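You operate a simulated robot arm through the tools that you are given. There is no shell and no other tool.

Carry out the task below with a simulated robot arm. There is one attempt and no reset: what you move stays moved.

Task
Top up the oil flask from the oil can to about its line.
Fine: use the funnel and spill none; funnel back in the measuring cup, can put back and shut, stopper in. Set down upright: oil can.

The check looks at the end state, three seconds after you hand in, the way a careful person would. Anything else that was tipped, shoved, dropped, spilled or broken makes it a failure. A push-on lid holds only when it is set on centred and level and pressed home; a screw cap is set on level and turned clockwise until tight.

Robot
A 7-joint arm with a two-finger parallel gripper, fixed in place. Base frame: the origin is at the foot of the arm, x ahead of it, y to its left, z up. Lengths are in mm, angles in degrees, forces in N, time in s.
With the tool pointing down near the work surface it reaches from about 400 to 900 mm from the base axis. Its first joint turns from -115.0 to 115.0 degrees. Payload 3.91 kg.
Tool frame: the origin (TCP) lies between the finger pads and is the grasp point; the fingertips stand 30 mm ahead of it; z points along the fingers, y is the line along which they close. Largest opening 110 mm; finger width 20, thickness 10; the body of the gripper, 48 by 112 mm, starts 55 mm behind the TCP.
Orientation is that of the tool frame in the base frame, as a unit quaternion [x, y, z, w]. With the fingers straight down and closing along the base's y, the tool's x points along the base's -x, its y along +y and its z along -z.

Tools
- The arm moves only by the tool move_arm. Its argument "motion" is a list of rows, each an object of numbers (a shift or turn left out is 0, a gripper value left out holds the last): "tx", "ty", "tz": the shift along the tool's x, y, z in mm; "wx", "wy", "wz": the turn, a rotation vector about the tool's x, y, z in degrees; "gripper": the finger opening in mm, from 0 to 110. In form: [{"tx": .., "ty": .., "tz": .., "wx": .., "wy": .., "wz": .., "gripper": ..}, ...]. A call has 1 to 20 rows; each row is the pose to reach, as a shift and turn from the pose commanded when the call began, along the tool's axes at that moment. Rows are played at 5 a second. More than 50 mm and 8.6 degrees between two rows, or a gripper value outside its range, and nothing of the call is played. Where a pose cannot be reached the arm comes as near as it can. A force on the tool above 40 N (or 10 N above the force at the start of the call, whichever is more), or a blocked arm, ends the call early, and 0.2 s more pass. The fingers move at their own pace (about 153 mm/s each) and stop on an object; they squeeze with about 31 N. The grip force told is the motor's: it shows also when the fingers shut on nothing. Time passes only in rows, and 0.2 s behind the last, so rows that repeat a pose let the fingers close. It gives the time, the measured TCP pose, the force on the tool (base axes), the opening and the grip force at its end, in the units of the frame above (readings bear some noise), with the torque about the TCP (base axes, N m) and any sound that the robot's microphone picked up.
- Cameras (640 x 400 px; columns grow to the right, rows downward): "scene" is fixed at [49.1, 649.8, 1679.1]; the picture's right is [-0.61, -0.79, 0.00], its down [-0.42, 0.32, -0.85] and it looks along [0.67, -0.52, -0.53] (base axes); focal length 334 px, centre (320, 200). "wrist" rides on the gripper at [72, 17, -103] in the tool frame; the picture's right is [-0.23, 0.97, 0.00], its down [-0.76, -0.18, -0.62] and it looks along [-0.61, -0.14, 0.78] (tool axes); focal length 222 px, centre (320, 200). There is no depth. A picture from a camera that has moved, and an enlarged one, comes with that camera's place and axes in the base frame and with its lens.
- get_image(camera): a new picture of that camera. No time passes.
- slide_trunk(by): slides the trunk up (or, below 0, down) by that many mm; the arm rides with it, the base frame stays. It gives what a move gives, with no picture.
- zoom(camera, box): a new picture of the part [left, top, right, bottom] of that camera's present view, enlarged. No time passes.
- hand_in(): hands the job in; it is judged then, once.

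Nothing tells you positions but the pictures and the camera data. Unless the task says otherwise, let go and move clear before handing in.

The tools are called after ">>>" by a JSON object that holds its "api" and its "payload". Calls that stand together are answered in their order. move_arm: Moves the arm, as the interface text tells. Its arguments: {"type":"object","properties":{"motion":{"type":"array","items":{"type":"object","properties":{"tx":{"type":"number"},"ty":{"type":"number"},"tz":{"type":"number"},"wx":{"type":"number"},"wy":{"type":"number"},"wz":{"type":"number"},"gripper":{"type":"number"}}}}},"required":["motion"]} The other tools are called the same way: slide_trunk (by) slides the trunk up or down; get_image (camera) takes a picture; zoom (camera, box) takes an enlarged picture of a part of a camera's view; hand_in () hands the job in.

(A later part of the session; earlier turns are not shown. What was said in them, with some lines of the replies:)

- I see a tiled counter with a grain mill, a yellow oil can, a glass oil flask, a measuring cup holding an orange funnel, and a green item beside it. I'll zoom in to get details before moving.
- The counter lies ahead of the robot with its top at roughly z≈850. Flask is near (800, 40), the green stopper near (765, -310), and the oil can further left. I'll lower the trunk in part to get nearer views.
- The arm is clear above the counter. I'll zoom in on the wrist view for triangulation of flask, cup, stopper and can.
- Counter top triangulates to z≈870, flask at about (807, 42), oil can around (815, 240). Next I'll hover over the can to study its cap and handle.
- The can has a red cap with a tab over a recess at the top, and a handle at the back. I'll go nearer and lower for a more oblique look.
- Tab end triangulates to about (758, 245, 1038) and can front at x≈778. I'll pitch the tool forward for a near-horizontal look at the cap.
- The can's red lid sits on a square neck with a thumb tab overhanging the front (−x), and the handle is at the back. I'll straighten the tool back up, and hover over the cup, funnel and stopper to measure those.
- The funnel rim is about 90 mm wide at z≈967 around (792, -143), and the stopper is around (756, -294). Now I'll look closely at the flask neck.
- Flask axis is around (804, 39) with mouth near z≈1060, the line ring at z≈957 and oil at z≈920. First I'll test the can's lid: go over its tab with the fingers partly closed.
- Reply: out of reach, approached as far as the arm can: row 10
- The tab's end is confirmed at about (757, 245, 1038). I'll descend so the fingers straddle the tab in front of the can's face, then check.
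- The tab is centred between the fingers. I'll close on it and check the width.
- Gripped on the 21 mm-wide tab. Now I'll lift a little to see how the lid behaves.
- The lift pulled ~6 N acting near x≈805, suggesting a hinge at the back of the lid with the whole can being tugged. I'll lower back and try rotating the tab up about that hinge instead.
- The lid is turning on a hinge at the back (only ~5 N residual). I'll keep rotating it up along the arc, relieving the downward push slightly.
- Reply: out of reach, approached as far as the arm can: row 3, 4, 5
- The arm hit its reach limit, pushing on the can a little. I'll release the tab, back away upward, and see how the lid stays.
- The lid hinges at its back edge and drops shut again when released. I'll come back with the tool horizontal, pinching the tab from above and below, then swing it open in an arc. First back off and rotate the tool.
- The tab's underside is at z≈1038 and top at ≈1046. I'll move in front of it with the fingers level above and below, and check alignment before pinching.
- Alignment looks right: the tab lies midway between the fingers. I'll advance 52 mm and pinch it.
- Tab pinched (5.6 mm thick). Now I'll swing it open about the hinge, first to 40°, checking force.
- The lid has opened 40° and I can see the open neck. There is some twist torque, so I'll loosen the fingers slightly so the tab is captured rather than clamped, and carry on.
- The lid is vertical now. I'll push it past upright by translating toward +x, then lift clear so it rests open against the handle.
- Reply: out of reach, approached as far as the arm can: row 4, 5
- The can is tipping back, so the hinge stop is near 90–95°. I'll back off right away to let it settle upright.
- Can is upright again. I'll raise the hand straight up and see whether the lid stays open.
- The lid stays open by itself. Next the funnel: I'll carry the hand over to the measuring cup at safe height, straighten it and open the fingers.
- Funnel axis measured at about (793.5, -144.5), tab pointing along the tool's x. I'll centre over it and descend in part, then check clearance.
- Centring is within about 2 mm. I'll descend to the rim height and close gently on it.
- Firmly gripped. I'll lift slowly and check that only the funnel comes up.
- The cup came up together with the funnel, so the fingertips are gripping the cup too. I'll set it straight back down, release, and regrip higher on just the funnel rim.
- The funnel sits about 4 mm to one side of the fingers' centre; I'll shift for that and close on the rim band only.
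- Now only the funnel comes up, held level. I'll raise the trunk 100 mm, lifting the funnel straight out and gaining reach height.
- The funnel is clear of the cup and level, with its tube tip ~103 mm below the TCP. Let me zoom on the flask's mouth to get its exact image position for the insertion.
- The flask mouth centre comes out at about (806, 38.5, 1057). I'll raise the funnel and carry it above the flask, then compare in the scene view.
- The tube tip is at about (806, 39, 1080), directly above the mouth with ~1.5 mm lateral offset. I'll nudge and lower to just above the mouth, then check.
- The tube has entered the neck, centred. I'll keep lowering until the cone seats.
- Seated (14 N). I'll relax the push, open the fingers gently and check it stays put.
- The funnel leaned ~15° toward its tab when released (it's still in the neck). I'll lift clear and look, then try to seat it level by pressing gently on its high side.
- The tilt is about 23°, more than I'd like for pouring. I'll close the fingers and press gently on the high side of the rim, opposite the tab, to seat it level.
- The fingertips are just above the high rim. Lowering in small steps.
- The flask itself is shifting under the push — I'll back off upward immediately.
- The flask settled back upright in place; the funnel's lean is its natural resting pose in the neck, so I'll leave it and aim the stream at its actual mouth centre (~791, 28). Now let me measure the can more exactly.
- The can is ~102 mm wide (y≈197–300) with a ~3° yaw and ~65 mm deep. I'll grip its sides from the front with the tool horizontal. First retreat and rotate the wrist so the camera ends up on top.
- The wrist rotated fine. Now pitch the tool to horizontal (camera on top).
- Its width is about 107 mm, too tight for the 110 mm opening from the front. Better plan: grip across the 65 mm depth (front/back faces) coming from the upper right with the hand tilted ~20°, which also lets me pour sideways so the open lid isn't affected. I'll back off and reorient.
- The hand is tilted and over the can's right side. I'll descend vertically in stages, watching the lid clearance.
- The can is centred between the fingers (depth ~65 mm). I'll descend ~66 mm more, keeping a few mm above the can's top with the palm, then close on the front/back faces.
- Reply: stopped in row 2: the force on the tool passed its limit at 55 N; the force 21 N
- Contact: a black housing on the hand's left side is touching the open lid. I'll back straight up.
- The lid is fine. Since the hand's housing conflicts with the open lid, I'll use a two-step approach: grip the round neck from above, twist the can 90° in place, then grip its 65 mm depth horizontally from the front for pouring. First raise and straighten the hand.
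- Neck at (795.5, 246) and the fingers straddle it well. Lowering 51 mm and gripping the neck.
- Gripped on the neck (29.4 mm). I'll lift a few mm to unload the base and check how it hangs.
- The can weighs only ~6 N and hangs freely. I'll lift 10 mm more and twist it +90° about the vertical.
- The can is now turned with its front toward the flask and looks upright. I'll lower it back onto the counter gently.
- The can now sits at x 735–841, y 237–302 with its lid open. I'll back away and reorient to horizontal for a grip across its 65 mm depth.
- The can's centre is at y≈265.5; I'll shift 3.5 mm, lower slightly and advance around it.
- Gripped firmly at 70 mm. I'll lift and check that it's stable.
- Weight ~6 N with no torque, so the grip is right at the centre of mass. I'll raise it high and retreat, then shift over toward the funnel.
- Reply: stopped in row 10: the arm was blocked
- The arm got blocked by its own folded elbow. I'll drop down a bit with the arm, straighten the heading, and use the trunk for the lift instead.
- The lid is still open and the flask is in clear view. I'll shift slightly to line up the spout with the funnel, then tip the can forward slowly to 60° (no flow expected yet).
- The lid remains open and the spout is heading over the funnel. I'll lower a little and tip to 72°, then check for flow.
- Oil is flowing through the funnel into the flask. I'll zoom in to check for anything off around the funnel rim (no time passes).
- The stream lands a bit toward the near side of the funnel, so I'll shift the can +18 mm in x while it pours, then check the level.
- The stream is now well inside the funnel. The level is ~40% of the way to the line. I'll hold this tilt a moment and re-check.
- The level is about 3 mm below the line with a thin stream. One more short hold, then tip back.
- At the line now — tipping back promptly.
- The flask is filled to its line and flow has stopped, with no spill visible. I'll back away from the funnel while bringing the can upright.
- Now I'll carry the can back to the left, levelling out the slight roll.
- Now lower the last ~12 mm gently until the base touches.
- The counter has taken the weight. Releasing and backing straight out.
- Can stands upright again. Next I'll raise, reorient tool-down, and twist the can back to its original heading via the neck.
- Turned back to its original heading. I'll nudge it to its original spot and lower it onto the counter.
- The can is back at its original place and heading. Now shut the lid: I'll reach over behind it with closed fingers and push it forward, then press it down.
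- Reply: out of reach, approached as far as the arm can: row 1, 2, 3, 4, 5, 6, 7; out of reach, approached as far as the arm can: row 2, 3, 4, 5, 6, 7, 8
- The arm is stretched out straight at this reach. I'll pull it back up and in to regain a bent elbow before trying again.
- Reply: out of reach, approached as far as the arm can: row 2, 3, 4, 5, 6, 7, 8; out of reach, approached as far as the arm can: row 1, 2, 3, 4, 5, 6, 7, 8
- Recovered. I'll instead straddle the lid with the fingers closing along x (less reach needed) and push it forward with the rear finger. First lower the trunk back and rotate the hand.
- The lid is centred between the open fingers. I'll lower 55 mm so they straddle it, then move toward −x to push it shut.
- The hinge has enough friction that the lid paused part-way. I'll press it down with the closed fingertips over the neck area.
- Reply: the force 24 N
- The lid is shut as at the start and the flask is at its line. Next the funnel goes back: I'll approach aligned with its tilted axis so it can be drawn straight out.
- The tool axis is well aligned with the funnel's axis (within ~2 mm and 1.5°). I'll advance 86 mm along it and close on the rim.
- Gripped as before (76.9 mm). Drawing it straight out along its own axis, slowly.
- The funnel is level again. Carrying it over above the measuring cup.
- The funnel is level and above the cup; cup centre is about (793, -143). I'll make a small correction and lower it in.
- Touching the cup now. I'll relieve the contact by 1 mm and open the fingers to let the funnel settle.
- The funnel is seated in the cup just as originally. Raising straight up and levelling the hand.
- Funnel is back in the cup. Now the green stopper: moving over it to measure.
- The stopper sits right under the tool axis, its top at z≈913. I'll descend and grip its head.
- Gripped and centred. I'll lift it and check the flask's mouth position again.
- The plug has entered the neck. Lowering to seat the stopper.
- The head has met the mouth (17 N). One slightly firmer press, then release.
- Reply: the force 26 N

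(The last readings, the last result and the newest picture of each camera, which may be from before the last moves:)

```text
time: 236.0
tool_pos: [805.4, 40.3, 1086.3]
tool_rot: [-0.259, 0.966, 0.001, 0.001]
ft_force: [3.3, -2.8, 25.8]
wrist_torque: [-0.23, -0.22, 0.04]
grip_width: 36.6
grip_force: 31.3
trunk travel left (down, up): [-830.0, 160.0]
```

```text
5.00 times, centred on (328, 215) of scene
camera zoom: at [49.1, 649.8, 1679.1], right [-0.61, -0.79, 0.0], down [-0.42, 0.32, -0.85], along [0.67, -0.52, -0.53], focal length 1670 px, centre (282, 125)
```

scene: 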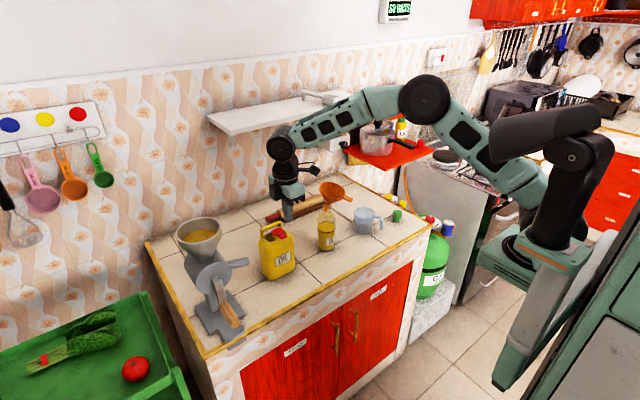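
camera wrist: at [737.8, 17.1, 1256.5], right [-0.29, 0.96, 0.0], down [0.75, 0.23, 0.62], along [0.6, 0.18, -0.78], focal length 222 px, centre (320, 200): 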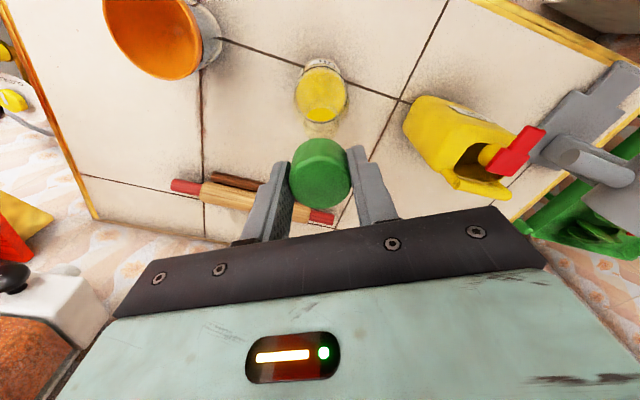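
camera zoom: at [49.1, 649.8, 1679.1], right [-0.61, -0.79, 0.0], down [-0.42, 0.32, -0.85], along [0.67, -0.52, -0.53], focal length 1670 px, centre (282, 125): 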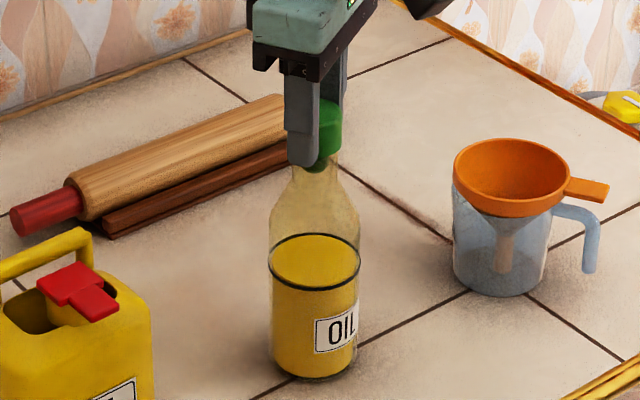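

>>> {"api": "zoom", "payload": {"camera": "scene", "box": [312, 180, 342, 215]}}

>>> {"api": "zoom", "payload": {"camera": "wrist", "box": [260, 60, 380, 190]}}

```text
11.43 times, centred on (327, 198) of scene
camera zoom: at [49.1, 649.8, 1679.1], right [-0.61, -0.79, 0.0], down [-0.42, 0.32, -0.85], along [0.67, -0.52, -0.53], focal length 3818 px, centre (240, 229)
```

zoom: 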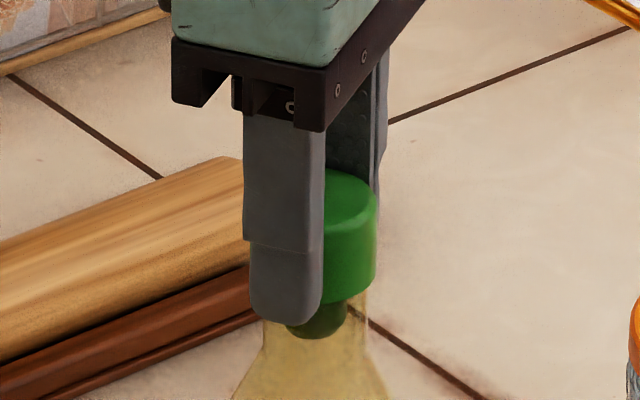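

```text
3.08 times, centred on (320, 125) of wrist
camera zoom: at [734.0, 18.6, 1190.1], right [-0.29, 0.96, 0.0], down [0.75, 0.23, 0.63], along [0.6, 0.18, -0.78], focal length 684 px, centre (320, 431)
```

zoom: 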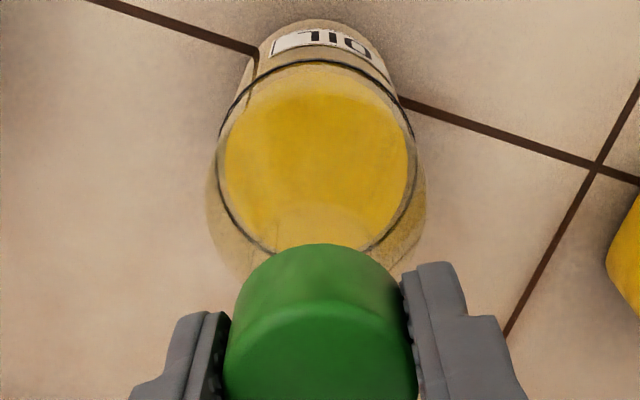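

The stopper is seated with its head on the mouth. Releasing.

>>> {"api": "move_arm", "payload": {"motion": [{"tz": -2}, {"tz": -2, "gripper": 42}, {"tz": -2, "gripper": 55}, {"tz": -2, "gripper": 66}, {"tz": -20, "gripper": 66}, {"tz": -45}, {"tz": -75}, {"tz": -75}]}}

>>> {"api": "zoom", "payload": {"camera": "scene", "box": [312, 180, 342, 215]}}

>>> {"api": "zoom", "payload": {"camera": "wrist", "box": [240, 40, 400, 190]}}

```text
time: 237.8
tool_pos: [806.9, 40.5, 1162.9]
tool_rot: [-0.26, 0.966, 0.001, 0.0]
ft_force: [-0.8, 0.1, -0.4]
wrist_torque: [0.0, 0.01, 0.01]
grip_width: 66.1
grip_force: 0.1
trunk travel left (down, up): [-830.0, 160.0]
```

```text
11.43 times, centred on (327, 198) of scene
camera zoom: at [49.1, 649.8, 1679.1], right [-0.61, -0.79, 0.0], down [-0.42, 0.32, -0.85], along [0.67, -0.52, -0.53], focal length 3818 px, centre (240, 229)
```

zoom: 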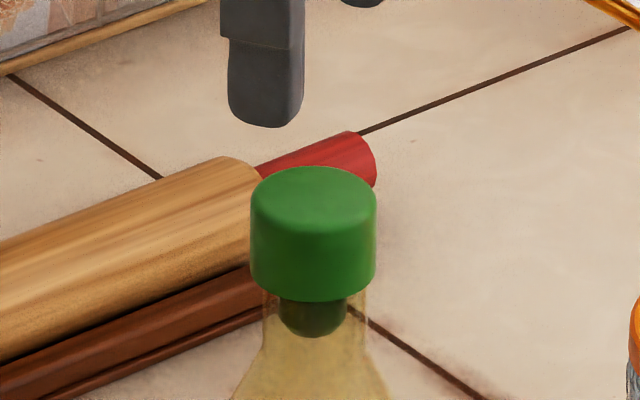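

```text
2.67 times, centred on (320, 115) of wrist
camera zoom: at [735.1, 19.0, 1265.6], right [-0.29, 0.96, 0.0], down [0.75, 0.23, 0.62], along [0.6, 0.18, -0.78], focal length 592 px, centre (320, 427)
```

zoom: 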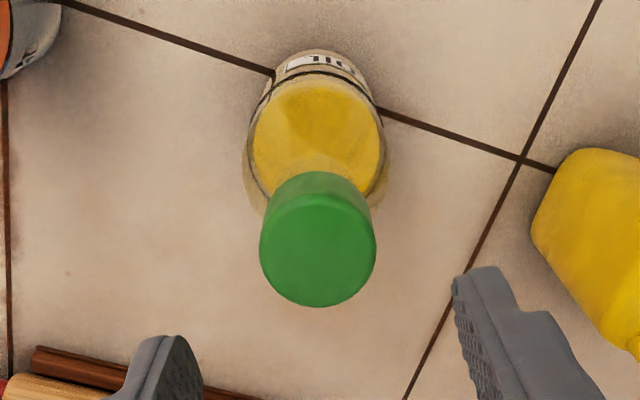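

The stopper sits level and flush on the neck. I'll move the arm clear and do a final inspection of everything.

>>> {"api": "move_arm", "payload": {"motion": [{"tz": -15}, {"tz": -25, "tx": 30}, {"tz": -30, "tx": 70}, {"tz": -35, "tx": 110}, {"tz": -40, "tx": 150}, {"tz": -45, "tx": 190}, {"tz": -50, "tx": 220}, {"tz": -50, "tx": 220}]}}

>>> {"api": "get_image", "payload": {"camera": "scene"}}

>>> {"api": "zoom", "payload": {"camera": "scene", "box": [240, 180, 440, 305]}}

>>> {"api": "zoom", "payload": {"camera": "scene", "box": [295, 185, 355, 255]}}

>>> {"api": "zoom", "payload": {"camera": "scene", "box": [245, 210, 315, 285]}}

```text
time: 239.6
tool_pos: [617.2, -70.4, 1211.1]
tool_rot: [-0.259, 0.966, 0.0, 0.001]
ft_force: [-1.0, -0.3, 1.3]
wrist_torque: [0.02, -0.01, -0.01]
grip_width: 65.8
grip_force: 0.1
trunk travel left (down, up): [-830.0, 160.0]
```

```text
taken
```

scene: 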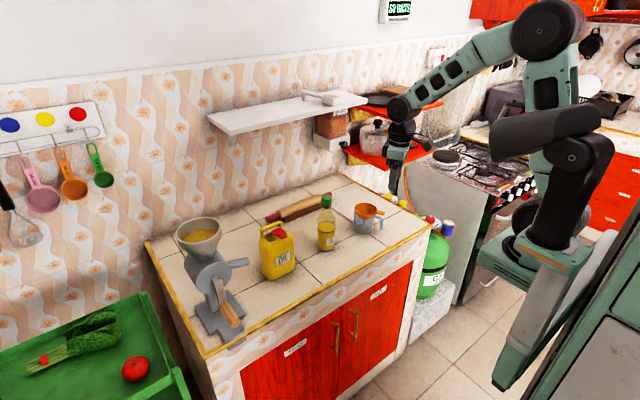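

```text
3.20 times, centred on (340, 242) of scene
camera zoom: at [49.1, 649.8, 1679.1], right [-0.61, -0.79, 0.0], down [-0.42, 0.32, -0.85], along [0.67, -0.52, -0.53], focal length 1069 px, centre (256, 64)
```

zoom: 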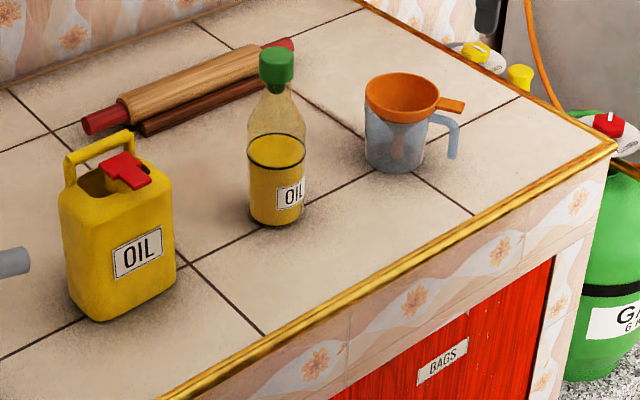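

```text
5.71 times, centred on (325, 220) of scene
camera zoom: at [49.1, 649.8, 1679.1], right [-0.61, -0.79, 0.0], down [-0.42, 0.32, -0.85], along [0.67, -0.52, -0.53], focal length 1909 px, centre (291, 86)
```

zoom: 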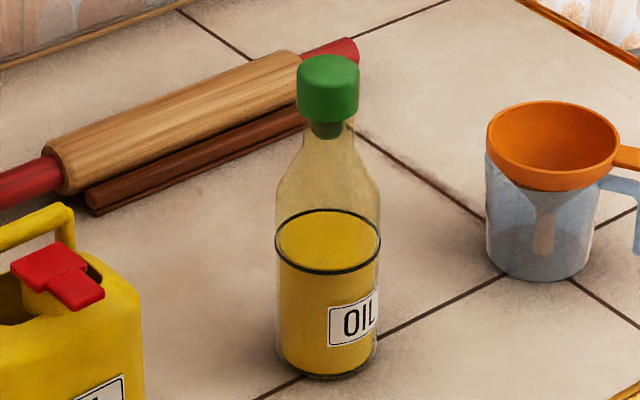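

```text
5.33 times, centred on (280, 248) of scene
camera zoom: at [49.1, 649.8, 1679.1], right [-0.61, -0.79, 0.0], down [-0.42, 0.32, -0.85], along [0.67, -0.52, -0.53], focal length 1782 px, centre (533, -53)
```

zoom: 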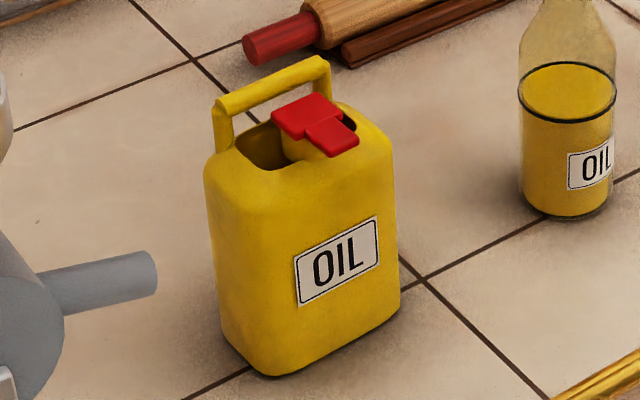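

Everything checks out: the flask is at its line with the stopper level and seated. The funnel is back in the cup, and the can is shut and upright in its original place. I see no oil on the counter and the arm is clear, so I'm handing in.

>>> {"api": "hand_in", "payload": {}}

```text
The job is handed in.
```

I've handed the job in. The flask is filled to within about 1 mm of its line, and I saw no oil on the counter in the final pictures.

- **Flask:** filled through the funnel, with the green stopper pressed in level. It is standing where it was.
- **Funnel:** back in the measuring cup, sitting as it did at the start. It leaned about 20° in the flask neck while I poured, but the oil ran cleanly into the flask.
- **Oil can:** upright in its original spot and facing the same way, with the red lid pressed shut.

There were four mishaps along the way:

- **Can tipped:** it tilted back a few degrees while I was opening the lid, then settled upright.
- **Flask nudged:** it rocked when I tried to straighten the funnel, and settled back in place.
- **Cup lifted:** it came up about 30 mm with the funnel on my first try, and I set it straight back down.
- **Lid pressed:** the gripper pushed down hard on the can's open lid once. The lid still opened, stayed open and shut normally afterwards.
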